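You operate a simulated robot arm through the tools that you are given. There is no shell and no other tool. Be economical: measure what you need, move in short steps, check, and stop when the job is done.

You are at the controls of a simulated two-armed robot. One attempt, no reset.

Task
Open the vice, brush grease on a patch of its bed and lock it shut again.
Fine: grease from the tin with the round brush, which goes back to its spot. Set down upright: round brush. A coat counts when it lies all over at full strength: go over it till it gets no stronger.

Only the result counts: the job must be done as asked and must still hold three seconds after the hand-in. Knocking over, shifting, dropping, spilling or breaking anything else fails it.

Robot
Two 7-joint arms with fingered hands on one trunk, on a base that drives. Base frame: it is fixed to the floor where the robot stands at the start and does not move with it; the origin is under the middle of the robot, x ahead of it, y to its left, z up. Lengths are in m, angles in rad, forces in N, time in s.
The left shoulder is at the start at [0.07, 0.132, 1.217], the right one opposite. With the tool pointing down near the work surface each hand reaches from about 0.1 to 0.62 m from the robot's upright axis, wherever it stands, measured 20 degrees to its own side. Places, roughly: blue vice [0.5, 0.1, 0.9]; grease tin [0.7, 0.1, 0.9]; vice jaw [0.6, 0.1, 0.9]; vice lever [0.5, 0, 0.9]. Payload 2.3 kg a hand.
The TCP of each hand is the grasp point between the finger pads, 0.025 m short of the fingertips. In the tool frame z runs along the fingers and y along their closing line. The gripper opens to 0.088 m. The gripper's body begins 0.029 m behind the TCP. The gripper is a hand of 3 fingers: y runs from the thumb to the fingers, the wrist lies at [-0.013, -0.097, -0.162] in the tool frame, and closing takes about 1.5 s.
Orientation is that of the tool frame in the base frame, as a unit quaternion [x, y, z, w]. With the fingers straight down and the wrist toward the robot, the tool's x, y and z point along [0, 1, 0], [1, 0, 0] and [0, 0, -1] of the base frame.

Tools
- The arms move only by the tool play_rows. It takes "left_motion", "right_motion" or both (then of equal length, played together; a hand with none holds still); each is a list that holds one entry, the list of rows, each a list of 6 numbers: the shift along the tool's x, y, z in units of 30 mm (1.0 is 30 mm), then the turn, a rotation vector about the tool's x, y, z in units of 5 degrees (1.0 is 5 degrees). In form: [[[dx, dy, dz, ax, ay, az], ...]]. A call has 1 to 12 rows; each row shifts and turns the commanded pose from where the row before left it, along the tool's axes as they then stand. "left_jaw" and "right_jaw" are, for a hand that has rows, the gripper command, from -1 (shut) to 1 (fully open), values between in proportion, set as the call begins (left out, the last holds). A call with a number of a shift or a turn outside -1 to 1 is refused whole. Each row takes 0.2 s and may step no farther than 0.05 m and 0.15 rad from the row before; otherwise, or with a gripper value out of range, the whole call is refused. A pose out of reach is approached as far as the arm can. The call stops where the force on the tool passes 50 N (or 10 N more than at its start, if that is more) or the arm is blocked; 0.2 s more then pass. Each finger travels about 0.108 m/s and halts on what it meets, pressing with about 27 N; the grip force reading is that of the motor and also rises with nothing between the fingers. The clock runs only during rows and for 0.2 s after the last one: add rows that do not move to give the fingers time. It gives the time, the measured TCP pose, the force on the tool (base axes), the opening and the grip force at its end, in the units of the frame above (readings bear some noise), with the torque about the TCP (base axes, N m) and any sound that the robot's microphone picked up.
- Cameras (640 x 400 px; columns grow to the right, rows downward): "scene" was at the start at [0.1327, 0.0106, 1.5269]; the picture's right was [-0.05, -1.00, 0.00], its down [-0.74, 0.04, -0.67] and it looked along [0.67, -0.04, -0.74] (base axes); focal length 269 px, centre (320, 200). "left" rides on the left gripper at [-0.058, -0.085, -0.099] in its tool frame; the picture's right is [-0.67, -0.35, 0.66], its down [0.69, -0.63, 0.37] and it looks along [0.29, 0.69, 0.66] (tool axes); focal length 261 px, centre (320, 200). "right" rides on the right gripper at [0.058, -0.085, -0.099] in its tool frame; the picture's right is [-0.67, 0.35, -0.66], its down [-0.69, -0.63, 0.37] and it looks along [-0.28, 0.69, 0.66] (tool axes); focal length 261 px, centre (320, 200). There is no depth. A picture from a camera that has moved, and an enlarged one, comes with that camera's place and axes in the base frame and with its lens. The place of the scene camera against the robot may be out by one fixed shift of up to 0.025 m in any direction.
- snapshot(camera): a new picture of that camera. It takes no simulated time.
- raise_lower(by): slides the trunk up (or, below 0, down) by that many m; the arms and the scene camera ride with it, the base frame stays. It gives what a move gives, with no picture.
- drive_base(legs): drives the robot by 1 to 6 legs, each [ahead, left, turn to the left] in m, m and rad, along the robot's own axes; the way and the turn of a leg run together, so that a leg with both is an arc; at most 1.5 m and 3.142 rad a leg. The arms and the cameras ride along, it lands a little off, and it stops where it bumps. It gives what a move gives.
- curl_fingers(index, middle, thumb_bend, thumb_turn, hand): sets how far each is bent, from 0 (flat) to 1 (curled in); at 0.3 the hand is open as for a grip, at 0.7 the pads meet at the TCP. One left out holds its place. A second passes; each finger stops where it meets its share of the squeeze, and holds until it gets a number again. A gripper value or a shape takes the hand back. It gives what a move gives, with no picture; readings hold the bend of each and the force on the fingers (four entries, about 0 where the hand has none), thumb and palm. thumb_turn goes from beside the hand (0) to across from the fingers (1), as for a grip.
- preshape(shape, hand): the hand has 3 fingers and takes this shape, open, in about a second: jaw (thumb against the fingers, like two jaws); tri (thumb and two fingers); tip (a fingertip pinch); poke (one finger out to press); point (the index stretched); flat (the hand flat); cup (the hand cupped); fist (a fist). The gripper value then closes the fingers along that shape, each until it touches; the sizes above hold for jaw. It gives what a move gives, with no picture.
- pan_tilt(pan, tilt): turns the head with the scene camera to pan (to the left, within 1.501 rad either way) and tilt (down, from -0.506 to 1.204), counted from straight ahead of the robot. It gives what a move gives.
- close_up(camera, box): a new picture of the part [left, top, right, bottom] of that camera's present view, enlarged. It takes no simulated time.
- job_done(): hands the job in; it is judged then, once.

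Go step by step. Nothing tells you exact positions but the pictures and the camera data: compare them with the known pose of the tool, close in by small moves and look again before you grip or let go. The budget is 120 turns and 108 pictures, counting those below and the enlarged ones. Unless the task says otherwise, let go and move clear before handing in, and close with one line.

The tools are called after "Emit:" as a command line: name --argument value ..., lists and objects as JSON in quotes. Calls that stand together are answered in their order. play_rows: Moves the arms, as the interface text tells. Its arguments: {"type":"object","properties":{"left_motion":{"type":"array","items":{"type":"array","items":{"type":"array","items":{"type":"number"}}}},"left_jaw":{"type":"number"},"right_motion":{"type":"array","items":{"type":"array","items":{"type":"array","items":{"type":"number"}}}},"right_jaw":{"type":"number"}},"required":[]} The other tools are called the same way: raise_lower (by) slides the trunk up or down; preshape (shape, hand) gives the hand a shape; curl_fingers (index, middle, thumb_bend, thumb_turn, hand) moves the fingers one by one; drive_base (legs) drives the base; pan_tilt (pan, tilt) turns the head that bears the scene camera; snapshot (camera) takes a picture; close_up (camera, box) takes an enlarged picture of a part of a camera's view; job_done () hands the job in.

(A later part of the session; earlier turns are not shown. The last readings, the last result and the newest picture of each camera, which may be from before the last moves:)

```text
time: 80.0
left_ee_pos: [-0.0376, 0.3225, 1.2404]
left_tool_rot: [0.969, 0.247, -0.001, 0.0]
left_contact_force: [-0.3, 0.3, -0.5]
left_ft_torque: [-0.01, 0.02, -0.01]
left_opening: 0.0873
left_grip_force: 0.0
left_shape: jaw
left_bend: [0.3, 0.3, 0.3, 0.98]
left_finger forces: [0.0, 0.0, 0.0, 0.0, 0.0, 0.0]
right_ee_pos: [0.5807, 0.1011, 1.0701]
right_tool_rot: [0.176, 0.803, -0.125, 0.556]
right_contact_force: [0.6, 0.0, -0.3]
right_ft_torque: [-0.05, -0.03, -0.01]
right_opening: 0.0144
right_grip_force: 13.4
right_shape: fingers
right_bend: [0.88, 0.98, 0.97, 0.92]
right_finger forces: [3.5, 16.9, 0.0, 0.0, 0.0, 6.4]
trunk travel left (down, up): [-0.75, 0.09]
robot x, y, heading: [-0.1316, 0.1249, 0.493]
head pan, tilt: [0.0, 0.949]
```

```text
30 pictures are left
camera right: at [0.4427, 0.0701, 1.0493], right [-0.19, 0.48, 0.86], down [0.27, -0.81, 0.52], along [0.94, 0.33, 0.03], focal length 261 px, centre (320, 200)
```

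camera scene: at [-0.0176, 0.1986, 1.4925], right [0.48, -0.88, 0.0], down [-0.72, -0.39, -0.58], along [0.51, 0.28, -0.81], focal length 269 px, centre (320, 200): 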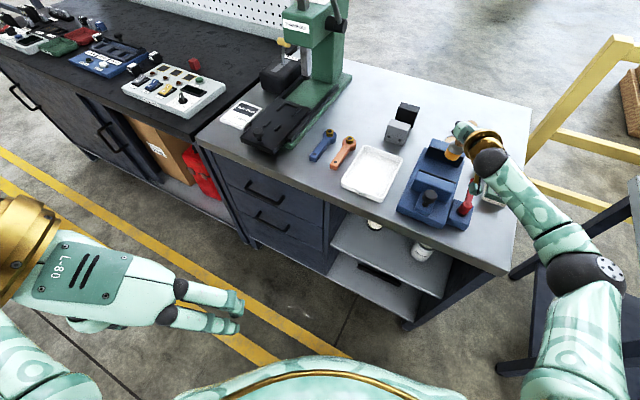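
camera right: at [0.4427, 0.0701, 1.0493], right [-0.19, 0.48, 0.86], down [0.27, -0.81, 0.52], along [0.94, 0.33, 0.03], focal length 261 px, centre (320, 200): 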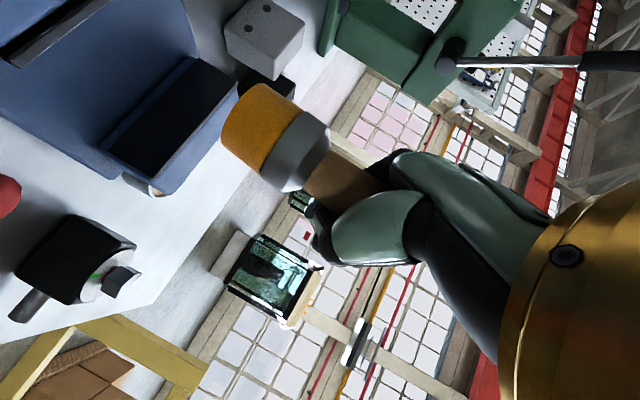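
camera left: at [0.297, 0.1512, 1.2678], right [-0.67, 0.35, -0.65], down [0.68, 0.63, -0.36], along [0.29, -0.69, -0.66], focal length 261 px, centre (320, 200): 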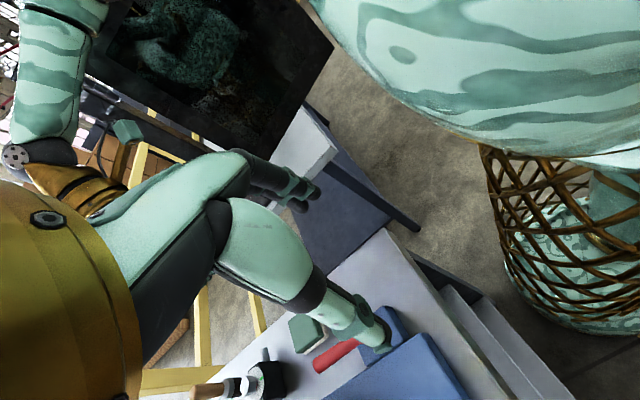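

The tip is estimated around (0.575, 0.132), between the jaw faces at x≈0.53 and 0.635. I lower part-way and check clearance.

Emit:
raise_lower --by -0.06

Emit:
close_up --camera "scene" --box '[390, 100, 510, 220]'

Emit:
snapshot --camera "right"

```text
time: 81.0
left_ee_pos: [-0.041, 0.3215, 1.181]
left_tool_rot: [0.969, 0.247, -0.001, -0.001]
left_contact_force: [0.4, -0.4, 0.1]
left_ft_torque: [-0.01, 0.01, -0.01]
left_opening: 0.0874
left_grip_force: 0.0
left_shape: jaw
left_bend: [0.3, 0.3, 0.3, 0.98]
left_finger forces: [0.0, 0.0, 0.0, 0.0, 0.0, 0.0]
right_ee_pos: [0.5793, 0.1012, 1.0106]
right_tool_rot: [0.176, 0.803, -0.124, 0.556]
right_contact_force: [0.2, -0.3, -0.9]
right_ft_torque: [-0.04, -0.05, 0.02]
right_opening: 0.0143
right_grip_force: 13.0
right_shape: fingers
right_bend: [0.88, 0.98, 0.97, 0.92]
right_finger forces: [3.3, 16.9, 0.1, 0.0, 0.1, 6.2]
trunk travel left (down, up): [-0.69, 0.15]
robot x, y, heading: [-0.1332, 0.1267, 0.498]
head pan, tilt: [0.0, 0.949]
```

```text
3.33 times, centred on (450, 160) of scene
camera zoom: at [-0.0215, 0.1987, 1.4328], right [0.48, -0.88, 0.0], down [-0.71, -0.39, -0.58], along [0.51, 0.28, -0.81], focal length 896 px, centre (-113, 333)
```

zoom: 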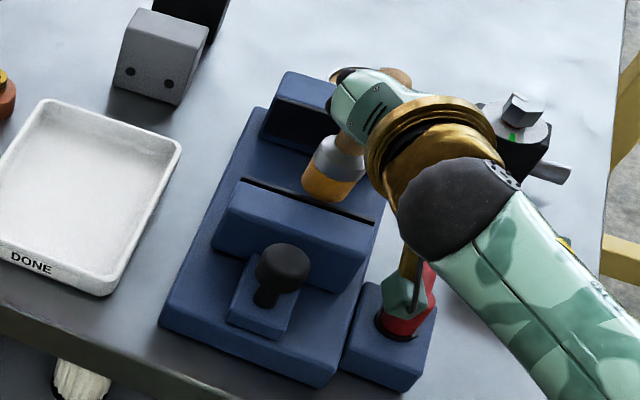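

```text
28 pictures are left
camera right: at [0.4401, 0.0701, 0.9909], right [-0.2, 0.48, 0.86], down [0.26, -0.81, 0.52], along [0.94, 0.33, 0.03], focal length 261 px, centre (320, 200)
```

right: 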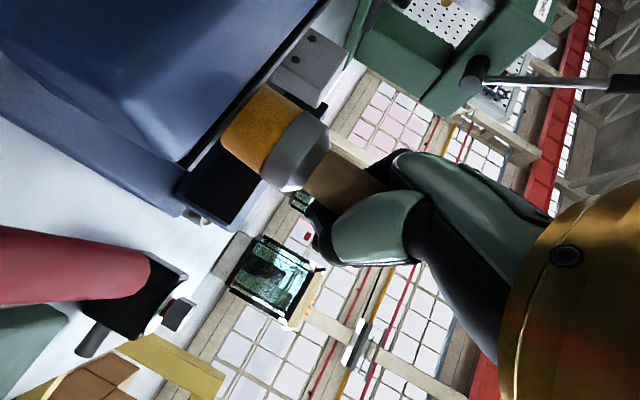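

Clear on both sides. I lower onto the bed.

Emit:
raise_lower --by -0.028

Emit:
raise_lower --by -0.005

```text
time: 81.7
left_ee_pos: [-0.0409, 0.322, 1.153]
left_tool_rot: [0.969, 0.247, -0.001, 0.0]
left_contact_force: [-0.2, 0.5, 0.1]
left_ft_torque: [0.0, 0.01, 0.0]
left_opening: 0.0873
left_grip_force: 0.1
left_shape: jaw
left_bend: [0.3, 0.3, 0.3, 0.98]
left_finger forces: [0.0, 0.0, 0.0, 0.0, 0.0, 0.1]
right_ee_pos: [0.5785, 0.1021, 0.983]
right_tool_rot: [0.176, 0.803, -0.124, 0.556]
right_contact_force: [-0.2, -0.8, -1.1]
right_ft_torque: [0.0, 0.0, 0.0]
right_opening: 0.0144
right_grip_force: 13.5
right_shape: fingers
right_bend: [0.88, 0.98, 0.97, 0.92]
right_finger forces: [3.4, 16.9, 0.1, 0.0, 0.0, 6.3]
trunk travel left (down, up): [-0.662, 0.178]
robot x, y, heading: [-0.1333, 0.1265, 0.5]
head pan, tilt: [0.0, 0.949]
```

```text
time: 82.2
left_ee_pos: [-0.0396, 0.3216, 1.1483]
left_tool_rot: [0.969, 0.247, -0.002, 0.0]
left_contact_force: [0.2, -0.8, -0.1]
left_ft_torque: [-0.02, -0.01, 0.01]
left_opening: 0.0876
left_grip_force: 0.0
left_shape: jaw
left_bend: [0.3, 0.3, 0.3, 0.98]
left_finger forces: [0.0, 0.1, 0.1, 0.0, 0.0, 0.1]
right_ee_pos: [0.5787, 0.101, 0.9777]
right_tool_rot: [0.176, 0.803, -0.124, 0.556]
right_contact_force: [-0.5, -0.3, -1.0]
right_ft_torque: [-0.02, -0.06, 0.04]
right_opening: 0.0143
right_grip_force: 13.1
right_shape: fingers
right_bend: [0.88, 0.98, 0.97, 0.92]
right_finger forces: [3.4, 16.8, 0.1, 0.0, 0.1, 6.3]
trunk travel left (down, up): [-0.657, 0.183]
robot x, y, heading: [-0.1311, 0.1226, 0.498]
head pan, tilt: [0.0, 0.949]
```

Emit:
raise_lower --by -0.004

Emit:
raise_lower --by -0.003

Emit:
close_up --camera "scene" --box '[390, 100, 510, 220]'

```text
time: 82.8
left_ee_pos: [-0.0401, 0.3214, 1.1444]
left_tool_rot: [0.969, 0.248, -0.002, -0.001]
left_contact_force: [-0.3, 0.4, -0.5]
left_ft_torque: [0.01, -0.06, -0.03]
left_opening: 0.0875
left_grip_force: 0.0
left_shape: jaw
left_bend: [0.3, 0.3, 0.3, 0.98]
left_finger forces: [0.0, 0.1, 0.1, 0.0, 0.0, 0.1]
right_ee_pos: [0.5788, 0.1016, 0.9742]
right_tool_rot: [0.176, 0.803, -0.125, 0.556]
right_contact_force: [0.0, -0.4, -0.7]
right_ft_torque: [-0.03, -0.03, 0.02]
right_opening: 0.0143
right_grip_force: 12.9
right_shape: fingers
right_bend: [0.88, 0.98, 0.97, 0.92]
right_finger forces: [3.4, 16.8, 0.0, 0.1, 0.0, 6.3]
trunk travel left (down, up): [-0.653, 0.187]
robot x, y, heading: [-0.1305, 0.124, 0.501]
head pan, tilt: [0.0, 0.949]
```

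```text
time: 83.3
left_ee_pos: [-0.042, 0.32, 1.1414]
left_tool_rot: [0.969, 0.247, 0.0, 0.0]
left_contact_force: [0.3, -0.3, 0.8]
left_ft_torque: [-0.01, 0.0, -0.01]
left_opening: 0.0878
left_grip_force: 0.1
left_shape: jaw
left_bend: [0.3, 0.3, 0.3, 0.98]
left_finger forces: [0.0, 0.1, 0.0, 0.0, 0.0, 0.0]
right_ee_pos: [0.5766, 0.1018, 0.9734]
right_tool_rot: [0.176, 0.802, -0.124, 0.558]
right_contact_force: [0.6, 0.1, 6.0]
right_ft_torque: [0.04, 0.11, 0.0]
right_opening: 0.0144
right_grip_force: 14.1
right_shape: fingers
right_bend: [0.88, 0.98, 0.97, 0.92]
right_finger forces: [3.4, 16.6, 0.0, 0.0, 0.0, 8.0]
trunk travel left (down, up): [-0.65, 0.19]
robot x, y, heading: [-0.1322, 0.1265, 0.496]
head pan, tilt: [0.0, 0.949]
```

```text
3.33 times, centred on (450, 160) of scene
camera zoom: at [-0.0237, 0.1989, 1.3931], right [0.48, -0.88, 0.0], down [-0.71, -0.39, -0.58], along [0.51, 0.28, -0.81], focal length 896 px, centre (-113, 333)
```

zoom: 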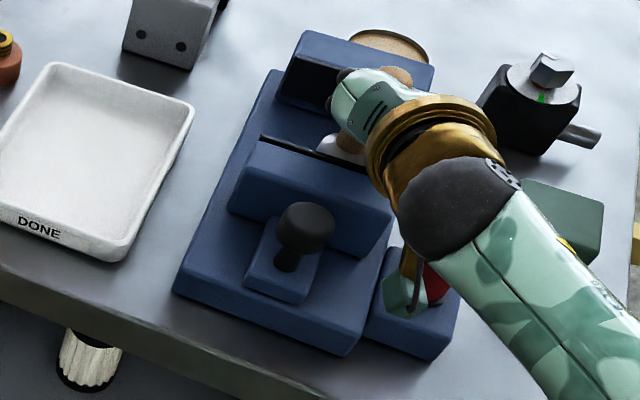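

Contact with the bed at about 6 N. I make a first stroke, forward then toward +y, and see how the arm follows.

Emit:
play_rows --right_motion '[[[-0.103, 0.141, 0.284, 0, 0, 0], [-0.103, 0.141, 0.284, 0, 0, 0], [0.0435, 0.272, -0.119, 0, 0, 0], [0.0435, 0.272, -0.119, 0, 0, 0], [0.0435, 0.272, -0.119, 0, 0, 0], [0.0435, 0.272, -0.119, 0, 0, 0], [0.0435, 0.272, -0.119, 0, 0, 0]]]'

Emit:
close_up --camera "scene" --box '[410, 90, 490, 170]'

```text
time: 84.9
left_ee_pos: [-0.0426, 0.3176, 1.1414]
left_tool_rot: [0.969, 0.247, 0.001, -0.002]
left_contact_force: [0.2, -0.3, -0.8]
left_ft_torque: [-0.01, 0.0, -0.02]
left_opening: 0.0877
left_grip_force: 0.1
left_shape: jaw
left_bend: [0.3, 0.3, 0.3, 0.98]
left_finger forces: [0.0, 0.0, 0.0, 0.0, 0.0, 0.0]
right_ee_pos: [0.6, 0.1415, 0.9729]
right_tool_rot: [0.178, 0.802, -0.123, 0.556]
right_contact_force: [-1.4, -7.9, -1.0]
right_ft_torque: [-0.16, -0.14, 1.16]
right_opening: 0.0152
right_grip_force: 10.6
right_shape: fingers
right_bend: [0.89, 0.98, 0.97, 0.92]
right_finger forces: [0.0, 16.1, 0.0, 0.0, 0.0, 5.0]
trunk travel left (down, up): [-0.65, 0.19]
robot x, y, heading: [-0.1313, 0.1241, 0.494]
head pan, tilt: [0.0, 0.949]
```

```text
5.00 times, centred on (450, 130) of scene
camera zoom: at [-0.0225, 0.1937, 1.3931], right [0.48, -0.88, 0.0], down [-0.71, -0.38, -0.58], along [0.51, 0.28, -0.81], focal length 1344 px, centre (-330, 550)
```

zoom: 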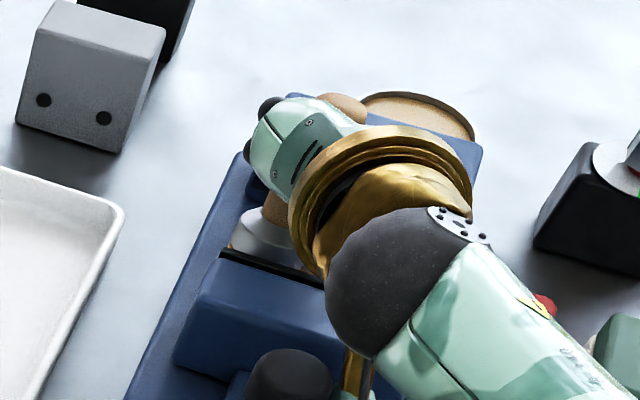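

The sideways force and torque indicate the wrist camera box is touching the knob. I back off, raise, and look at what has been coated so far.

Emit:
play_rows --right_motion '[[[-0.0435, -0.272, 0.119, 0, 0, 0], [-0.0435, -0.272, 0.119, 0, 0, 0], [-0.0435, -0.272, 0.119, 0, 0, 0]]]'

Emit:
raise_lower --by 0.085

Emit:
close_up --camera "scene" --box '[390, 110, 490, 210]'

Emit:
snapshot --camera "right"

```text
time: 85.7
left_ee_pos: [-0.041, 0.3226, 1.1416]
left_tool_rot: [0.969, 0.248, 0.0, 0.0]
left_contact_force: [0.0, -0.6, 0.7]
left_ft_torque: [-0.01, 0.04, -0.01]
left_opening: 0.0873
left_grip_force: 0.1
left_shape: jaw
left_bend: [0.3, 0.3, 0.3, 0.98]
left_finger forces: [0.0, 0.0, 0.1, 0.0, 0.1, 0.0]
right_ee_pos: [0.5956, 0.1228, 0.9736]
right_tool_rot: [0.175, 0.802, -0.124, 0.557]
right_contact_force: [0.2, 2.0, 4.5]
right_ft_torque: [0.26, 0.12, -0.1]
right_opening: 0.0153
right_grip_force: 12.4
right_shape: fingers
right_bend: [0.89, 0.98, 0.97, 0.92]
right_finger forces: [5.4, 15.7, 0.0, 0.0, 0.1, 3.4]
trunk travel left (down, up): [-0.65, 0.19]
robot x, y, heading: [-0.135, 0.1261, 0.505]
head pan, tilt: [0.0, 0.949]
```

```text
time: 86.9
left_ee_pos: [-0.0414, 0.3215, 1.2271]
left_tool_rot: [0.969, 0.248, -0.001, 0.0]
left_contact_force: [0.6, 0.7, 0.7]
left_ft_torque: [0.02, 0.0, -0.01]
left_opening: 0.0878
left_grip_force: 0.1
left_shape: jaw
left_bend: [0.3, 0.3, 0.3, 0.98]
left_finger forces: [0.0, 0.1, 0.0, 0.1, 0.0, 0.0]
right_ee_pos: [0.5971, 0.1201, 1.0559]
right_tool_rot: [0.176, 0.802, -0.124, 0.557]
right_contact_force: [-0.2, -0.8, -1.6]
right_ft_torque: [0.03, -0.03, 0.01]
right_opening: 0.0152
right_grip_force: 11.0
right_shape: fingers
right_bend: [0.89, 0.98, 0.97, 0.92]
right_finger forces: [2.1, 16.0, 0.0, 0.0, 0.0, 4.0]
trunk travel left (down, up): [-0.735, 0.105]
robot x, y, heading: [-0.1328, 0.1234, 0.492]
head pan, tilt: [0.0, 0.949]
```

```text
4.00 times, centred on (440, 160) of scene
camera zoom: at [-0.0216, 0.1989, 1.4778], right [0.48, -0.88, 0.0], down [-0.71, -0.39, -0.58], along [0.51, 0.28, -0.81], focal length 1076 px, centre (-160, 360)
```

zoom: 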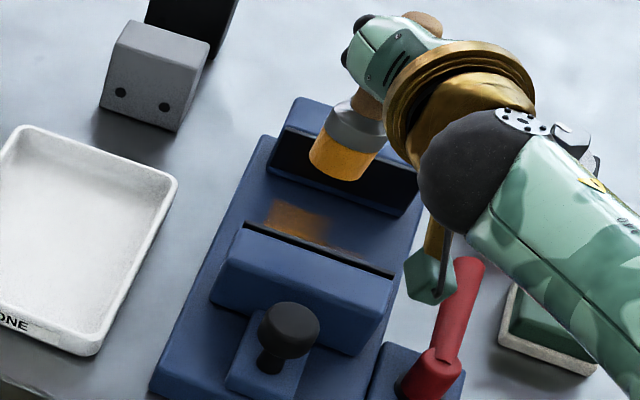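

```text
24 pictures are left
camera right: at [0.4586, 0.089, 1.0356], right [-0.2, 0.48, 0.86], down [0.26, -0.81, 0.52], along [0.94, 0.33, 0.03], focal length 261 px, centre (320, 200)
```

right: 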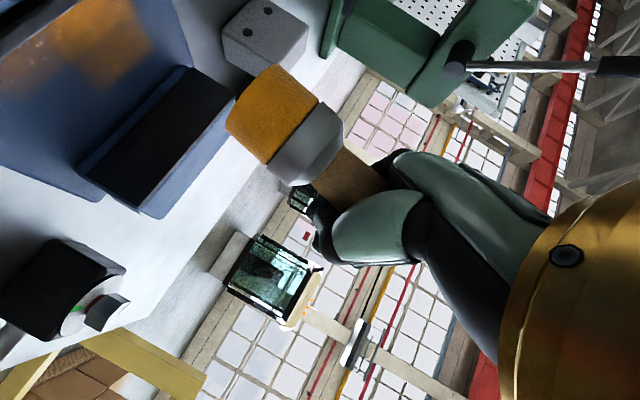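

The coat shows up on the bed. I zoom in on it to find the patch limits.

Emit:
close_up --camera "scene" --box '[448, 150, 492, 182]'

Emit:
close_up --camera "right" --box '[0, 0, 200, 125]'

```text
12.50 times, centred on (470, 166) of scene
camera zoom: at [-0.0216, 0.1989, 1.4778], right [0.48, -0.88, 0.0], down [-0.71, -0.39, -0.58], along [0.51, 0.28, -0.81], focal length 3361 px, centre (-1555, 625)
```

zoom: 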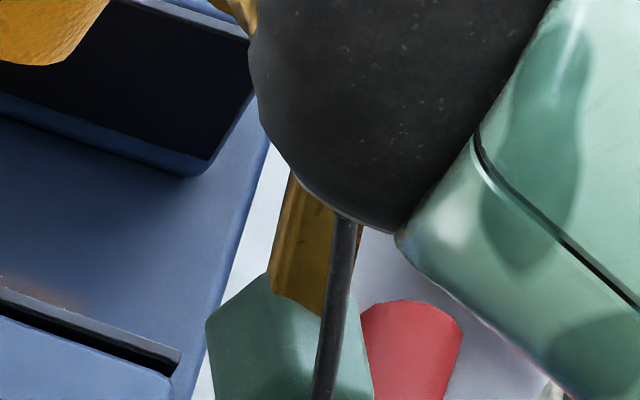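

```text
3.20 times, centred on (100, 62) of right
camera zoom: at [0.4586, 0.089, 1.0356], right [-0.2, 0.48, 0.86], down [0.26, -0.81, 0.52], along [0.94, 0.33, 0.03], focal length 834 px, centre (1024, 640)
```

zoom: 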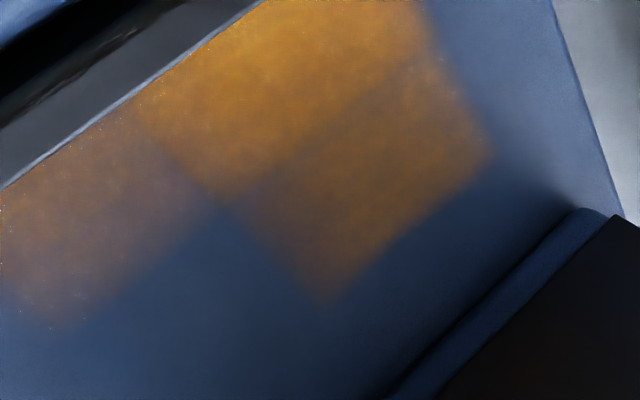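

The patch appears: about x 0.565–0.617, y 0.098–0.173, in cells, of which one is bare and others are partly coated. I lower again and stroke over that area, staying clear of the knob.

Emit:
raise_lower --by -0.085

Emit:
play_rows --right_motion '[[[-0.042, -0.264, 0.1155, 0, 0, 0], [-0.042, -0.264, 0.1155, 0, 0, 0], [-0.042, -0.264, 0.1155, 0, 0, 0], [-0.042, -0.264, 0.1155, 0, 0, 0], [-0.144, 0.197, 0.398, 0, 0, 0], [0.0447, 0.279, -0.122, 0, 0, 0], [0.0447, 0.279, -0.122, 0, 0, 0], [0.0447, 0.279, -0.122, 0, 0, 0], [0.0447, 0.279, -0.122, 0, 0, 0], [0.106, -0.145, -0.293, 0, 0, 0], [0.106, -0.145, -0.293, 0, 0, 0], [0.106, -0.145, -0.293, 0, 0, 0]]]'

```text
time: 88.1
left_ee_pos: [-0.0428, 0.3213, 1.1419]
left_tool_rot: [0.968, 0.249, 0.0, 0.0]
left_contact_force: [0.1, 1.0, -0.4]
left_ft_torque: [-0.01, 0.01, -0.02]
left_opening: 0.0876
left_grip_force: 0.0
left_shape: jaw
left_bend: [0.3, 0.3, 0.3, 0.98]
left_finger forces: [0.0, 0.1, 0.0, 0.0, 0.0, 0.0]
right_ee_pos: [0.596, 0.1206, 0.9733]
right_tool_rot: [0.177, 0.802, -0.123, 0.557]
right_contact_force: [0.7, 0.2, 5.8]
right_ft_torque: [0.1, 0.07, 0.03]
right_opening: 0.0152
right_grip_force: 11.7
right_shape: fingers
right_bend: [0.89, 0.98, 0.97, 0.92]
right_finger forces: [2.1, 15.9, 0.0, 0.0, 0.0, 4.8]
trunk travel left (down, up): [-0.65, 0.19]
robot x, y, heading: [-0.1338, 0.1257, 0.495]
head pan, tilt: [0.0, 0.949]
```

```text
time: 90.7
left_ee_pos: [-0.0424, 0.321, 1.1428]
left_tool_rot: [0.969, 0.247, 0.0, 0.0]
left_contact_force: [0.0, -0.4, -0.3]
left_ft_torque: [0.01, -0.01, 0.0]
left_opening: 0.0878
left_grip_force: 0.0
left_shape: jaw
left_bend: [0.3, 0.3, 0.3, 0.98]
left_finger forces: [0.0, 0.0, 0.1, 0.0, 0.0, 0.1]
right_ee_pos: [0.5789, 0.1211, 0.9712]
right_tool_rot: [0.176, 0.802, -0.124, 0.558]
right_contact_force: [1.7, 0.4, 6.4]
right_ft_torque: [0.1, -0.01, -0.06]
right_opening: 0.0155
right_grip_force: 14.3
right_shape: fingers
right_bend: [0.89, 0.98, 0.97, 0.92]
right_finger forces: [3.2, 16.9, 0.0, 0.0, 0.0, 8.4]
trunk travel left (down, up): [-0.65, 0.19]
robot x, y, heading: [-0.1343, 0.1232, 0.502]
head pan, tilt: [0.0, 0.949]
```

Emit:
play_rows --right_motion '[[[-0.0447, -0.279, 0.122, 0, 0, 0], [-0.0447, -0.279, 0.122, 0, 0, 0], [-0.0447, -0.279, 0.122, 0, 0, 0], [-0.0447, -0.279, 0.122, 0, 0, 0], [0.124, -0.169, -0.341, 0, 0, 0], [0.0447, 0.279, -0.122, 0, 0, 0], [0.0447, 0.279, -0.122, 0, 0, 0], [0.0447, 0.279, -0.122, 0, 0, 0], [0.0447, 0.279, -0.122, 0, 0, 0], [-0.103, 0.141, 0.284, 0, 0, 0], [-0.103, 0.141, 0.284, 0, 0, 0], [-0.103, 0.141, 0.284, 0, 0, 0]]]'

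Emit:
play_rows --right_motion '[[[-0.0447, -0.279, 0.122, 0, 0, 0], [-0.0447, -0.279, 0.122, 0, 0, 0], [-0.0447, -0.279, 0.122, 0, 0, 0], [-0.0447, -0.279, 0.122, 0, 0, 0], [-0.124, 0.169, 0.341, 0, 0, 0], [0.0447, 0.279, -0.122, 0, 0, 0], [0.0447, 0.279, -0.122, 0, 0, 0], [0.0447, 0.279, -0.122, 0, 0, 0], [0.0447, 0.279, -0.122, 0, 0, 0]]]'

Emit:
raise_lower --by 0.085

Emit:
snapshot --camera "right"

Emit:
close_up --camera "scene" --box '[410, 130, 490, 190]'

```text
time: 93.3
left_ee_pos: [-0.0418, 0.3205, 1.1423]
left_tool_rot: [0.969, 0.247, -0.001, 0.0]
left_contact_force: [-0.1, 0.1, 0.3]
left_ft_torque: [0.01, 0.01, -0.02]
left_opening: 0.0877
left_grip_force: 0.1
left_shape: jaw
left_bend: [0.3, 0.3, 0.3, 0.98]
left_finger forces: [0.0, 0.0, 0.0, 0.1, 0.0, 0.0]
right_ee_pos: [0.5982, 0.1233, 0.9718]
right_tool_rot: [0.175, 0.802, -0.124, 0.557]
right_contact_force: [-0.5, -0.2, 2.2]
right_ft_torque: [0.03, 0.06, 0.01]
right_opening: 0.016
right_grip_force: 11.5
right_shape: fingers
right_bend: [0.89, 0.98, 0.97, 0.92]
right_finger forces: [3.5, 14.2, 0.1, 0.0, 0.0, 5.0]
right hand out of reach, approached as far as the arm can: row 5
trunk travel left (down, up): [-0.65, 0.19]
robot x, y, heading: [-0.1375, 0.1248, 0.494]
head pan, tilt: [0.0, 0.949]
```

```text
time: 95.3
left_ee_pos: [-0.0418, 0.3209, 1.1418]
left_tool_rot: [0.969, 0.247, 0.0, 0.0]
left_contact_force: [0.3, 0.0, -0.3]
left_ft_torque: [0.02, -0.01, -0.01]
left_opening: 0.0877
left_grip_force: 0.2
left_shape: jaw
left_bend: [0.3, 0.3, 0.3, 0.98]
left_finger forces: [0.1, 0.0, 0.0, 0.0, 0.0, 0.0]
right_ee_pos: [0.6107, 0.1233, 0.9723]
right_tool_rot: [0.176, 0.802, -0.125, 0.557]
right_contact_force: [0.0, -1.5, 0.3]
right_ft_torque: [-0.03, 0.0, 0.01]
right_opening: 0.0159
right_grip_force: 11.0
right_shape: fingers
right_bend: [0.89, 0.98, 0.97, 0.92]
right_finger forces: [3.5, 14.0, 0.0, 0.0, 0.0, 5.3]
trunk travel left (down, up): [-0.65, 0.19]
robot x, y, heading: [-0.1305, 0.1254, 0.495]
head pan, tilt: [0.0, 0.949]
```

```text
time: 96.5
left_ee_pos: [-0.0416, 0.3213, 1.226]
left_tool_rot: [0.969, 0.247, 0.0, -0.001]
left_contact_force: [-0.4, -0.1, 0.4]
left_ft_torque: [0.0, 0.05, 0.0]
left_opening: 0.0875
left_grip_force: 0.0
left_shape: jaw
left_bend: [0.3, 0.3, 0.3, 0.98]
left_finger forces: [0.0, 0.1, 0.0, 0.1, 0.1, 0.0]
right_ee_pos: [0.6111, 0.1231, 1.0563]
right_tool_rot: [0.176, 0.803, -0.124, 0.556]
right_contact_force: [0.0, -0.3, -0.5]
right_ft_torque: [-0.03, -0.03, -0.01]
right_opening: 0.0158
right_grip_force: 11.1
right_shape: fingers
right_bend: [0.89, 0.98, 0.97, 0.92]
right_finger forces: [4.1, 14.3, 0.0, 0.0, 0.1, 4.7]
trunk travel left (down, up): [-0.735, 0.105]
robot x, y, heading: [-0.1326, 0.1302, 0.501]
head pan, tilt: [0.0, 0.949]
```

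```text
21 pictures are left
camera right: at [0.4722, 0.0915, 1.0355], right [-0.2, 0.48, 0.86], down [0.26, -0.81, 0.52], along [0.94, 0.33, 0.03], focal length 261 px, centre (320, 200)
```

right: 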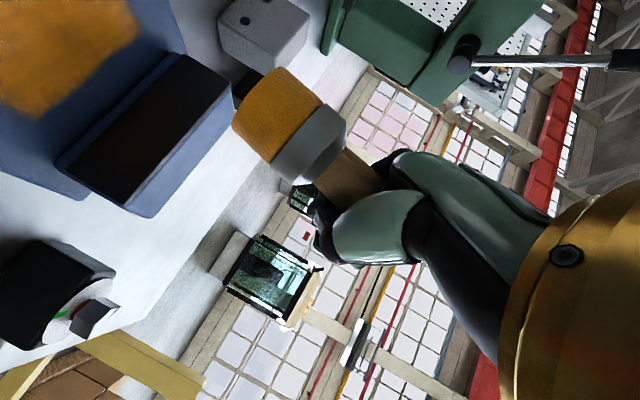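

```text
6.67 times, centred on (450, 160) of scene
camera zoom: at [-0.0215, 0.1989, 1.4778], right [0.48, -0.88, 0.0], down [-0.71, -0.39, -0.58], along [0.51, 0.28, -0.81], focal length 1792 px, centre (-547, 467)
```

zoom: 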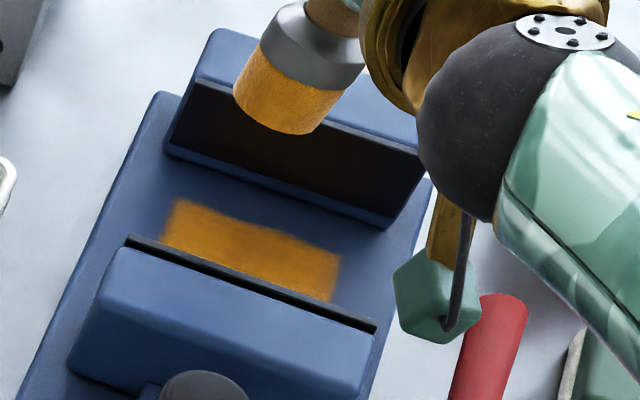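

The patch is nicely covered, with a slightly weaker right end; the near part is hidden by the jaw. I move the brush forward so the wrist camera can see the whole bed strip.

Emit:
drive_base --legs '[[0.072, -0.039, 0]]'

Emit:
raise_lower --by 0.08

Emit:
snapshot --camera "right"

```text
time: 97.6
left_ee_pos: [0.0357, 0.3243, 1.2273]
left_tool_rot: [0.969, 0.247, 0.0, 0.0]
left_contact_force: [-0.1, 0.1, -0.6]
left_ft_torque: [-0.02, 0.0, -0.02]
left_opening: 0.0874
left_grip_force: 0.1
left_shape: jaw
left_bend: [0.3, 0.3, 0.3, 0.98]
left_finger forces: [0.1, 0.1, 0.0, 0.1, 0.0, 0.0]
right_ee_pos: [0.6876, 0.1254, 1.0602]
right_tool_rot: [0.177, 0.8, -0.124, 0.559]
right_contact_force: [-0.3, -0.4, -0.8]
right_ft_torque: [-0.06, -0.04, -0.01]
right_opening: 0.0157
right_grip_force: 11.4
right_shape: fingers
right_bend: [0.89, 0.98, 0.97, 0.92]
right_finger forces: [4.0, 14.4, 0.0, 0.0, 0.0, 4.6]
trunk travel left (down, up): [-0.735, 0.105]
robot x, y, heading: [-0.0544, 0.1285, 0.501]
head pan, tilt: [0.0, 0.949]
```

```text
time: 98.7
left_ee_pos: [0.0402, 0.3239, 1.3075]
left_tool_rot: [0.969, 0.247, 0.001, 0.001]
left_contact_force: [0.1, 0.1, 0.0]
left_ft_torque: [0.0, -0.02, 0.03]
left_opening: 0.0875
left_grip_force: 0.1
left_shape: jaw
left_bend: [0.3, 0.3, 0.3, 0.98]
left_finger forces: [0.0, 0.0, 0.1, 0.0, 0.0, 0.0]
right_ee_pos: [0.6915, 0.1249, 1.136]
right_tool_rot: [0.176, 0.802, -0.124, 0.557]
right_contact_force: [1.3, -0.4, -0.5]
right_ft_torque: [-0.03, -0.06, 0.01]
right_opening: 0.016
right_grip_force: 11.9
right_shape: fingers
right_bend: [0.89, 0.98, 0.97, 0.92]
right_finger forces: [4.1, 14.5, 0.0, 0.0, 0.0, 4.8]
trunk travel left (down, up): [-0.815, 0.025]
robot x, y, heading: [-0.05, 0.1261, 0.496]
head pan, tilt: [0.0, 0.949]
```

```text
19 pictures are left
camera right: at [0.5526, 0.0934, 1.1158], right [-0.2, 0.48, 0.86], down [0.26, -0.81, 0.52], along [0.94, 0.33, 0.03], focal length 261 px, centre (320, 200)
```

right: 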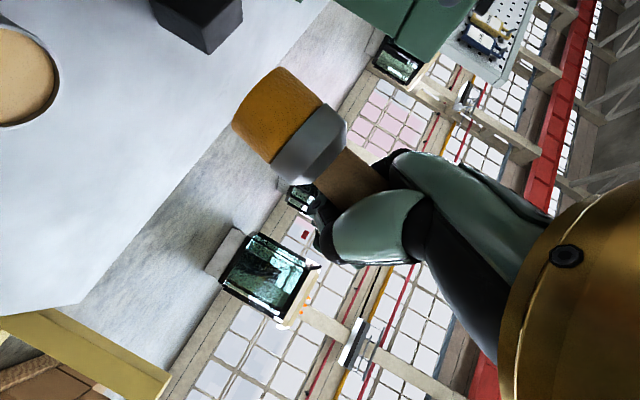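

Emit:
close_up --camera "scene" --box '[380, 140, 480, 220]'

```text
5.00 times, centred on (430, 180) of scene
camera zoom: at [0.0588, 0.201, 1.5579], right [0.48, -0.88, 0.0], down [-0.71, -0.39, -0.58], along [0.51, 0.28, -0.81], focal length 1344 px, centre (-230, 300)
```

zoom: 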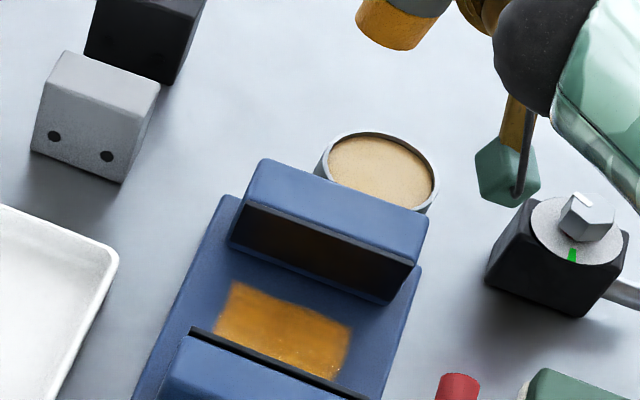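

The coat looks good, but the edge near the moving jaw needs another pass. I go back to the tin for fresh grease.

Emit:
drive_base --legs '[[0.034, -0.055, 0]]'

Emit:
raise_lower --by -0.13

Emit:
close_up --camera "scene" --box '[410, 120, 500, 200]'

```text
time: 99.7
left_ee_pos: [0.0896, 0.2961, 1.3069]
left_tool_rot: [0.969, 0.247, 0.002, 0.003]
left_contact_force: [-0.9, 0.3, -0.6]
left_ft_torque: [-0.01, -0.03, 0.0]
left_opening: 0.0877
left_grip_force: 0.1
left_shape: jaw
left_bend: [0.3, 0.3, 0.3, 0.98]
left_finger forces: [0.0, 0.0, 0.0, 0.0, 0.1, 0.0]
right_ee_pos: [0.7409, 0.0972, 1.1409]
right_tool_rot: [0.175, 0.8, -0.126, 0.559]
right_contact_force: [-0.6, 0.5, -0.5]
right_ft_torque: [-0.06, -0.03, -0.04]
right_opening: 0.0155
right_grip_force: 11.9
right_shape: fingers
right_bend: [0.89, 0.98, 0.97, 0.92]
right_finger forces: [4.1, 14.3, 0.0, 0.0, 0.0, 4.7]
trunk travel left (down, up): [-0.815, 0.025]
robot x, y, heading: [0.0056, 0.091, 0.494]
head pan, tilt: [0.0, 0.949]
```

```text
time: 101.3
left_ee_pos: [0.0974, 0.2917, 1.1762]
left_tool_rot: [0.969, 0.246, -0.001, -0.001]
left_contact_force: [-0.1, 1.6, -0.6]
left_ft_torque: [0.02, 0.0, 0.01]
left_opening: 0.0878
left_grip_force: 0.1
left_shape: jaw
left_bend: [0.3, 0.3, 0.3, 0.98]
left_finger forces: [0.1, 0.0, 0.0, 0.0, 0.0, 0.0]
right_ee_pos: [0.7481, 0.0929, 1.0052]
right_tool_rot: [0.175, 0.803, -0.124, 0.557]
right_contact_force: [-1.0, -0.3, -0.8]
right_ft_torque: [-0.02, -0.05, 0.03]
right_opening: 0.0157
right_grip_force: 11.6
right_shape: fingers
right_bend: [0.89, 0.98, 0.97, 0.92]
right_finger forces: [4.0, 14.4, 0.0, 0.0, 0.0, 4.6]
trunk travel left (down, up): [-0.685, 0.155]
robot x, y, heading: [0.0043, 0.0969, 0.497]
head pan, tilt: [0.0, 0.949]
```

```text
5.00 times, centred on (455, 160) of scene
camera zoom: at [0.1159, 0.1688, 1.4278], right [0.48, -0.88, 0.0], down [-0.72, -0.39, -0.58], along [0.51, 0.28, -0.81], focal length 1344 px, centre (-355, 400)
```

zoom: 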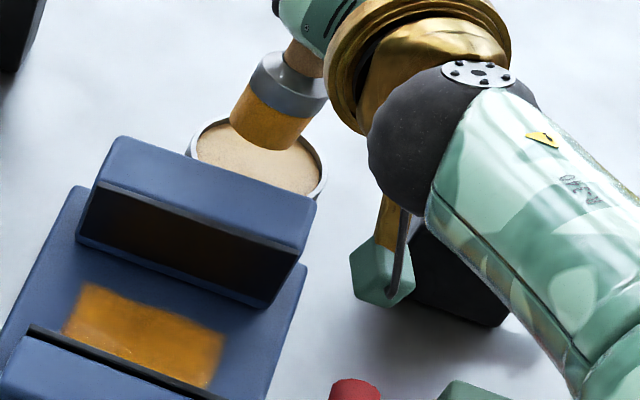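

Emit:
raise_lower --by -0.03

Emit:
raise_lower --by -0.006

```text
time: 102.1
left_ee_pos: [0.0961, 0.2917, 1.1473]
left_tool_rot: [0.969, 0.247, -0.001, -0.001]
left_contact_force: [0.1, -0.4, -1.1]
left_ft_torque: [0.02, 0.01, -0.03]
left_opening: 0.0877
left_grip_force: 0.1
left_shape: jaw
left_bend: [0.3, 0.3, 0.3, 0.98]
left_finger forces: [0.0, 0.1, 0.1, 0.0, 0.1, 0.0]
right_ee_pos: [0.7472, 0.0931, 0.9757]
right_tool_rot: [0.176, 0.803, -0.124, 0.556]
right_contact_force: [-0.6, -0.1, -0.7]
right_ft_torque: [0.0, -0.02, -0.01]
right_opening: 0.0159
right_grip_force: 11.3
right_shape: fingers
right_bend: [0.89, 0.98, 0.97, 0.92]
right_finger forces: [4.1, 14.4, 0.0, 0.0, 0.0, 4.8]
trunk travel left (down, up): [-0.655, 0.185]
robot x, y, heading: [0.0017, 0.0956, 0.498]
head pan, tilt: [0.0, 0.949]
```

```text
time: 102.6
left_ee_pos: [0.0964, 0.2909, 1.1395]
left_tool_rot: [0.969, 0.247, -0.001, -0.001]
left_contact_force: [0.3, -0.1, 1.0]
left_ft_torque: [-0.03, 0.0, -0.01]
left_opening: 0.0878
left_grip_force: 0.0
left_shape: jaw
left_bend: [0.3, 0.3, 0.3, 0.98]
left_finger forces: [0.1, 0.1, 0.1, 0.0, 0.1, 0.0]
right_ee_pos: [0.7485, 0.0925, 0.9698]
right_tool_rot: [0.176, 0.802, -0.125, 0.557]
right_contact_force: [1.0, 0.4, -1.1]
right_ft_torque: [-0.02, -0.03, 0.03]
right_opening: 0.0158
right_grip_force: 11.4
right_shape: fingers
right_bend: [0.89, 0.98, 0.97, 0.92]
right_finger forces: [4.1, 14.4, 0.1, 0.1, 0.0, 4.8]
trunk travel left (down, up): [-0.649, 0.191]
robot x, y, heading: [0.0039, 0.0963, 0.5]
head pan, tilt: [0.0, 0.949]
```

Emit:
raise_lower --by -0.004

Emit:
raise_lower --by 0.105

Emit:
drive_base --legs '[[-0.139, 0.09, 0]]'

Emit:
close_up --camera "scene" --box '[390, 90, 510, 210]'

```text
time: 103.1
left_ee_pos: [0.0951, 0.2919, 1.1371]
left_tool_rot: [0.969, 0.248, 0.001, 0.0]
left_contact_force: [-0.7, 0.5, 0.0]
left_ft_torque: [0.0, 0.0, -0.01]
left_opening: 0.0876
left_grip_force: 0.0
left_shape: jaw
left_bend: [0.3, 0.3, 0.3, 0.98]
left_finger forces: [0.0, 0.0, 0.1, 0.0, 0.1, 0.0]
right_ee_pos: [0.7459, 0.0941, 0.9695]
right_tool_rot: [0.176, 0.802, -0.125, 0.558]
right_contact_force: [0.3, 1.4, 8.5]
right_ft_torque: [0.17, 0.18, -0.02]
right_opening: 0.0158
right_grip_force: 11.7
right_shape: fingers
right_bend: [0.89, 0.98, 0.97, 0.92]
right_finger forces: [4.3, 14.0, 0.0, 0.0, 0.0, 6.1]
trunk travel left (down, up): [-0.645, 0.195]
robot x, y, heading: [0.0037, 0.0957, 0.496]
head pan, tilt: [0.0, 0.949]
```

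```text
time: 104.5
left_ee_pos: [0.0984, 0.2913, 1.2415]
left_tool_rot: [0.969, 0.247, -0.001, 0.0]
left_contact_force: [0.7, 0.6, -0.2]
left_ft_torque: [-0.01, 0.03, -0.02]
left_opening: 0.0875
left_grip_force: 0.1
left_shape: jaw
left_bend: [0.3, 0.3, 0.3, 0.98]
left_finger forces: [0.0, 0.0, 0.0, 0.0, 0.0, 0.0]
right_ee_pos: [0.7486, 0.0937, 1.0698]
right_tool_rot: [0.176, 0.803, -0.124, 0.556]
right_contact_force: [-0.5, -0.1, -1.0]
right_ft_torque: [-0.01, -0.04, -0.02]
right_opening: 0.016
right_grip_force: 11.9
right_shape: fingers
right_bend: [0.89, 0.98, 0.97, 0.92]
right_finger forces: [4.1, 14.8, 0.0, 0.0, 0.1, 5.0]
trunk travel left (down, up): [-0.75, 0.09]
robot x, y, heading: [0.006, 0.0976, 0.494]
head pan, tilt: [0.0, 0.949]
```

```text
time: 106.0
left_ee_pos: [-0.067, 0.3004, 1.241]
left_tool_rot: [0.969, 0.248, -0.001, 0.0]
left_contact_force: [0.6, 0.4, -0.2]
left_ft_torque: [0.02, 0.03, 0.01]
left_opening: 0.0876
left_grip_force: 0.1
left_shape: jaw
left_bend: [0.3, 0.3, 0.3, 0.98]
left_finger forces: [0.1, 0.0, 0.1, 0.1, 0.0, 0.0]
right_ee_pos: [0.5846, 0.1036, 1.068]
right_tool_rot: [0.175, 0.803, -0.125, 0.556]
right_contact_force: [-0.4, -0.1, -0.4]
right_ft_torque: [0.01, -0.05, 0.0]
right_opening: 0.0157
right_grip_force: 12.0
right_shape: fingers
right_bend: [0.89, 0.98, 0.97, 0.92]
right_finger forces: [4.2, 14.8, 0.0, 0.0, 0.0, 4.9]
trunk travel left (down, up): [-0.75, 0.09]
robot x, y, heading: [-0.1634, 0.1049, 0.499]
head pan, tilt: [0.0, 0.949]
```

```text
3.33 times, centred on (450, 150) of scene
camera zoom: at [-0.0464, 0.1782, 1.4925], right [0.48, -0.88, 0.0], down [-0.72, -0.39, -0.58], along [0.51, 0.28, -0.81], focal length 896 px, centre (-113, 367)
```

zoom: 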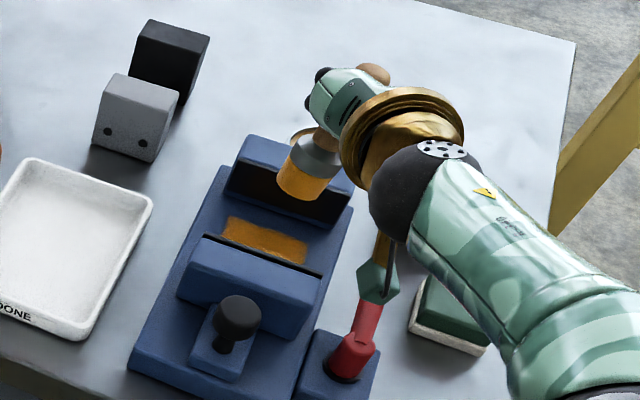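

Fresh grease loaded and the brush is over the gap again. I lower and make a full set of overlapping passes.

Emit:
raise_lower --by -0.096

Emit:
play_rows --right_motion '[[[-0.048, -0.302, 0.132, 0, 0, 0], [-0.048, -0.302, 0.132, 0, 0, 0], [0.093, -0.127, -0.256, 0, 0, 0], [0.093, -0.127, -0.256, 0, 0, 0], [0.0435, 0.272, -0.119, 0, 0, 0], [0.0435, 0.272, -0.119, 0, 0, 0], [0.0435, 0.272, -0.119, 0, 0, 0], [0.0435, 0.272, -0.119, 0, 0, 0], [0.0435, 0.272, -0.119, 0, 0, 0], [-0.124, 0.169, 0.341, 0, 0, 0], [-0.048, -0.302, 0.132, 0, 0, 0], [-0.048, -0.302, 0.132, 0, 0, 0]]]'

Emit:
play_rows --right_motion '[[[-0.048, -0.302, 0.132, 0, 0, 0], [-0.048, -0.302, 0.132, 0, 0, 0], [-0.124, 0.169, 0.341, 0, 0, 0], [0.0435, 0.272, -0.119, 0, 0, 0], [0.0435, 0.272, -0.119, 0, 0, 0], [0.0435, 0.272, -0.119, 0, 0, 0], [0.0435, 0.272, -0.119, 0, 0, 0], [0.0435, 0.272, -0.119, 0, 0, 0], [-0.124, 0.169, 0.341, 0, 0, 0]]]'

Emit:
play_rows --right_motion '[[[-0.0435, -0.272, 0.119, 0, 0, 0], [-0.0435, -0.272, 0.119, 0, 0, 0], [-0.0435, -0.272, 0.119, 0, 0, 0], [-0.0435, -0.272, 0.119, 0, 0, 0], [-0.0435, -0.272, 0.119, 0, 0, 0], [-0.103, 0.141, 0.284, 0, 0, 0], [0.0435, 0.272, -0.119, 0, 0, 0], [0.0435, 0.272, -0.119, 0, 0, 0], [0.0435, 0.272, -0.119, 0, 0, 0], [0.0435, 0.272, -0.119, 0, 0, 0], [0.0435, 0.272, -0.119, 0, 0, 0]]]'

```text
time: 107.3
left_ee_pos: [-0.07, 0.3007, 1.1461]
left_tool_rot: [0.969, 0.248, -0.001, -0.001]
left_contact_force: [0.8, -0.7, 0.0]
left_ft_torque: [0.01, 0.0, -0.03]
left_opening: 0.0876
left_grip_force: 0.0
left_shape: jaw
left_bend: [0.3, 0.3, 0.3, 0.98]
left_finger forces: [0.0, 0.0, 0.0, 0.1, 0.1, 0.0]
right_ee_pos: [0.5816, 0.104, 0.9755]
right_tool_rot: [0.176, 0.803, -0.124, 0.556]
right_contact_force: [-0.2, -0.5, -0.5]
right_ft_torque: [-0.01, -0.05, -0.04]
right_opening: 0.0158
right_grip_force: 12.1
right_shape: fingers
right_bend: [0.89, 0.98, 0.97, 0.92]
right_finger forces: [4.1, 14.8, 0.0, 0.1, 0.1, 5.1]
trunk travel left (down, up): [-0.654, 0.186]
robot x, y, heading: [-0.1648, 0.1072, 0.497]
head pan, tilt: [0.0, 0.949]
```

```text
time: 109.9
left_ee_pos: [-0.0702, 0.3014, 1.1457]
left_tool_rot: [0.969, 0.248, -0.001, 0.0]
left_contact_force: [0.0, -0.5, -1.1]
left_ft_torque: [-0.01, -0.01, 0.0]
left_opening: 0.0877
left_grip_force: 0.1
left_shape: jaw
left_bend: [0.3, 0.3, 0.3, 0.98]
left_finger forces: [0.0, 0.0, 0.0, 0.0, 0.0, 0.0]
right_ee_pos: [0.5761, 0.1091, 0.9735]
right_tool_rot: [0.175, 0.803, -0.123, 0.556]
right_contact_force: [-1.0, -0.6, -1.4]
right_ft_torque: [0.02, -0.03, -0.05]
right_opening: 0.0162
right_grip_force: 13.2
right_shape: fingers
right_bend: [0.89, 0.98, 0.97, 0.92]
right_finger forces: [6.4, 14.8, 0.1, 0.1, 0.0, 5.0]
trunk travel left (down, up): [-0.654, 0.186]
robot x, y, heading: [-0.1633, 0.1033, 0.499]
head pan, tilt: [0.0, 0.949]
```

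```text
time: 111.9
left_ee_pos: [-0.0717, 0.3018, 1.1456]
left_tool_rot: [0.969, 0.248, -0.001, 0.0]
left_contact_force: [-0.4, 0.5, 0.4]
left_ft_torque: [-0.01, 0.02, 0.0]
left_opening: 0.0876
left_grip_force: 0.1
left_shape: jaw
left_bend: [0.3, 0.3, 0.3, 0.98]
left_finger forces: [0.0, 0.0, 0.0, 0.0, 0.0, 0.0]
right_ee_pos: [0.5816, 0.1326, 0.9753]
right_tool_rot: [0.175, 0.803, -0.123, 0.557]
right_contact_force: [0.9, -1.0, -0.8]
right_ft_torque: [-0.06, -0.05, -0.02]
right_opening: 0.0161
right_grip_force: 12.0
right_shape: fingers
right_bend: [0.89, 0.98, 0.98, 0.92]
right_finger forces: [5.7, 13.9, 0.0, 0.1, 0.0, 4.4]
right hand out of reach, approached as far as the arm can: row 6, 8, 9
trunk travel left (down, up): [-0.654, 0.186]
robot x, y, heading: [-0.1603, 0.1047, 0.497]
head pan, tilt: [0.0, 0.949]
```

```text
time: 114.3
left_ee_pos: [-0.0792, 0.2988, 1.1472]
left_tool_rot: [0.969, 0.249, 0.004, -0.002]
left_contact_force: [0.3, 0.7, -0.2]
left_ft_torque: [0.0, 0.0, -0.02]
left_opening: 0.0877
left_grip_force: 0.0
left_shape: jaw
left_bend: [0.3, 0.3, 0.3, 0.98]
left_finger forces: [0.0, 0.0, 0.0, 0.0, 0.1, 0.1]
right_ee_pos: [0.5796, 0.1023, 0.9663]
right_tool_rot: [0.182, 0.799, -0.127, 0.559]
right_contact_force: [0.4, -7.1, 25.9]
right_ft_torque: [-0.03, 0.4, 0.2]
right_opening: 0.0163
right_grip_force: 19.1
right_shape: fingers
right_bend: [0.89, 0.98, 0.98, 0.93]
right_finger forces: [0.0, 15.7, 0.0, 0.0, 0.0, 21.6]
right hand out of reach, approached as far as the arm can: row 1, 6, 7, 11
trunk travel left (down, up): [-0.654, 0.186]
robot x, y, heading: [-0.1631, 0.1004, 0.496]
head pan, tilt: [0.0, 0.949]
```

The arm hit its limit and drifted down, pressing 26 N at the end. I lift and check both the brush in the hand and the coat.

Emit:
raise_lower --by 0.09

Emit:
snapshot --camera "right"

Emit:
close_up --camera "scene" --box '[400, 110, 490, 190]'

```text
time: 115.5
left_ee_pos: [-0.0711, 0.3003, 1.2359]
left_tool_rot: [0.969, 0.248, 0.0, -0.002]
left_contact_force: [-0.1, 0.0, 0.7]
left_ft_torque: [0.01, 0.01, 0.0]
left_opening: 0.0876
left_grip_force: 0.1
left_shape: jaw
left_bend: [0.3, 0.3, 0.3, 0.98]
left_finger forces: [0.1, 0.0, 0.1, 0.0, 0.0, 0.0]
right_ee_pos: [0.5866, 0.1058, 1.048]
right_tool_rot: [0.178, 0.803, -0.127, 0.555]
right_contact_force: [-0.1, 1.1, -1.6]
right_ft_torque: [-0.02, -0.05, 0.01]
right_opening: 0.0169
right_grip_force: 13.2
right_shape: fingers
right_bend: [0.89, 0.98, 0.98, 0.92]
right_finger forces: [5.7, 14.7, 0.0, 0.0, 0.0, 5.9]
trunk travel left (down, up): [-0.744, 0.096]
robot x, y, heading: [-0.1628, 0.1041, 0.5]
head pan, tilt: [0.0, 0.949]
```

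```text
15 pictures are left
camera right: at [0.4476, 0.0744, 1.0279], right [-0.19, 0.48, 0.86], down [0.26, -0.82, 0.52], along [0.95, 0.32, 0.03], focal length 261 px, centre (320, 200)
```

right: 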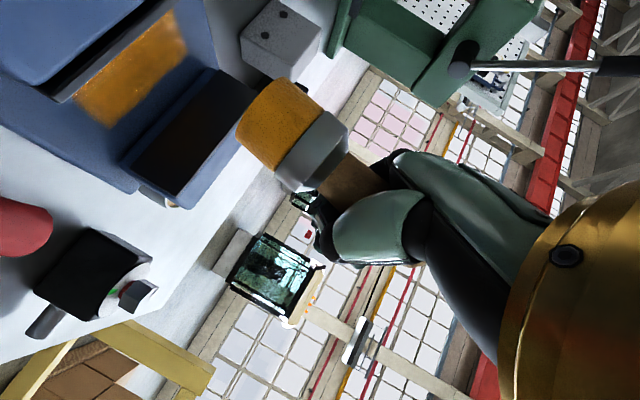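

```text
5.00 times, centred on (445, 150) of scene
camera zoom: at [-0.0507, 0.1785, 1.4869], right [0.48, -0.88, 0.0], down [-0.71, -0.39, -0.58], along [0.51, 0.28, -0.81], focal length 1344 px, centre (-305, 450)
```

zoom: 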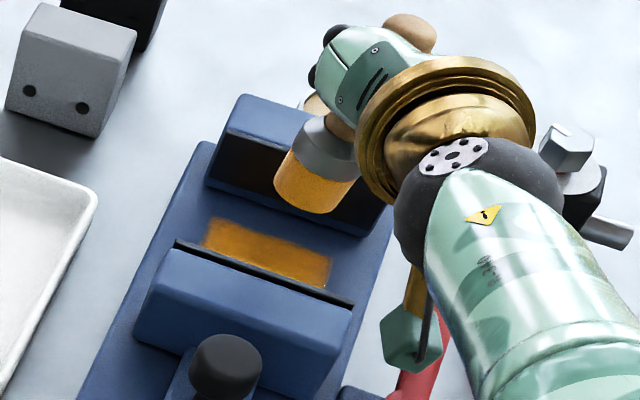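

The brush is still well held and the coat looks even. I make one more proper pass with the arm off its limit: base back 30 mm, arm forward 30 mm.

Emit:
drive_base --legs '[[-0.031, 0.017, 0]]'

Emit:
play_rows --right_motion '[[[-0.103, 0.141, 0.284, 0, 0, 0], [-0.103, 0.141, 0.284, 0, 0, 0], [-0.103, 0.141, 0.284, 0, 0, 0]]]'

Emit:
raise_lower --by -0.075

Emit:
raise_lower --by -0.004

```text
time: 116.4
left_ee_pos: [-0.0985, 0.3015, 1.2353]
left_tool_rot: [0.969, 0.247, -0.004, -0.001]
left_contact_force: [-0.4, 1.0, 0.6]
left_ft_torque: [-0.01, 0.04, -0.04]
left_opening: 0.0875
left_grip_force: 0.1
left_shape: jaw
left_bend: [0.3, 0.3, 0.3, 0.98]
left_finger forces: [0.0, 0.0, 0.1, 0.1, 0.0, 0.0]
right_ee_pos: [0.5573, 0.1044, 1.0425]
right_tool_rot: [0.178, 0.804, -0.128, 0.552]
right_contact_force: [1.0, 1.1, -0.7]
right_ft_torque: [-0.01, -0.03, 0.01]
right_opening: 0.0171
right_grip_force: 13.4
right_shape: fingers
right_bend: [0.89, 0.98, 0.98, 0.92]
right_finger forces: [5.8, 14.7, 0.1, 0.0, 0.0, 5.8]
trunk travel left (down, up): [-0.744, 0.096]
robot x, y, heading: [-0.1938, 0.1048, 0.496]
head pan, tilt: [0.0, 0.949]
```

```text
time: 117.2
left_ee_pos: [-0.1044, 0.3017, 1.2357]
left_tool_rot: [0.969, 0.247, 0.0, 0.0]
left_contact_force: [-0.5, -0.3, 0.3]
left_ft_torque: [0.02, 0.01, -0.02]
left_opening: 0.0874
left_grip_force: 0.0
left_shape: jaw
left_bend: [0.3, 0.3, 0.3, 0.98]
left_finger forces: [0.0, 0.1, 0.0, 0.0, 0.0, 0.0]
right_ee_pos: [0.5535, 0.099, 1.0532]
right_tool_rot: [0.179, 0.802, -0.127, 0.555]
right_contact_force: [-0.5, 0.5, -0.6]
right_ft_torque: [0.0, -0.03, -0.02]
right_opening: 0.0171
right_grip_force: 12.7
right_shape: fingers
right_bend: [0.89, 0.98, 0.98, 0.92]
right_finger forces: [5.7, 14.6, 0.0, 0.0, 0.0, 5.8]
right hand out of reach, approached as far as the arm can: row 1, 2, 3
trunk travel left (down, up): [-0.744, 0.096]
robot x, y, heading: [-0.1965, 0.1041, 0.498]
head pan, tilt: [0.0, 0.949]
```

```text
time: 118.2
left_ee_pos: [-0.109, 0.3021, 1.1622]
left_tool_rot: [0.969, 0.248, 0.002, 0.0]
left_contact_force: [-0.1, -0.6, -0.6]
left_ft_torque: [0.01, 0.01, -0.03]
left_opening: 0.0879
left_grip_force: 0.0
left_shape: jaw
left_bend: [0.3, 0.3, 0.3, 0.98]
left_finger forces: [0.0, 0.0, 0.0, 0.0, 0.0, 0.0]
right_ee_pos: [0.5535, 0.1002, 0.9967]
right_tool_rot: [0.185, 0.792, -0.121, 0.568]
right_contact_force: [1.7, 1.7, 24.8]
right_ft_torque: [0.36, 0.69, -0.07]
right_opening: 0.0172
right_grip_force: 12.0
right_shape: fingers
right_bend: [0.89, 0.98, 0.98, 0.93]
right_finger forces: [0.0, 14.4, 0.0, 0.1, 0.1, 9.0]
trunk travel left (down, up): [-0.67, 0.17]
robot x, y, heading: [-0.1952, 0.1047, 0.498]
head pan, tilt: [0.0, 0.949]
stopped: the force on the tool passed its limit at 54 N (the readings are from after the stop); the commanded pose is now the measured one
```

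```text
time: 118.7
left_ee_pos: [-0.1138, 0.3016, 1.1582]
left_tool_rot: [0.969, 0.248, 0.003, 0.001]
left_contact_force: [-0.5, -0.3, -0.1]
left_ft_torque: [0.01, 0.01, 0.0]
left_opening: 0.0878
left_grip_force: 0.0
left_shape: jaw
left_bend: [0.3, 0.3, 0.3, 0.98]
left_finger forces: [0.0, 0.0, 0.0, 0.1, 0.1, 0.1]
right_ee_pos: [0.5512, 0.0999, 0.9956]
right_tool_rot: [0.186, 0.791, -0.121, 0.57]
right_contact_force: [6.8, 1.0, 36.5]
right_ft_torque: [0.46, 0.61, -0.08]
right_opening: 0.0173
right_grip_force: 38.0
right_shape: fingers
right_bend: [0.89, 0.98, 0.98, 0.94]
right_finger forces: [7.6, 13.6, 0.1, 0.0, 40.9, 14.9]
trunk travel left (down, up): [-0.666, 0.174]
robot x, y, heading: [-0.1938, 0.1061, 0.503]
head pan, tilt: [0.0, 0.949]
```

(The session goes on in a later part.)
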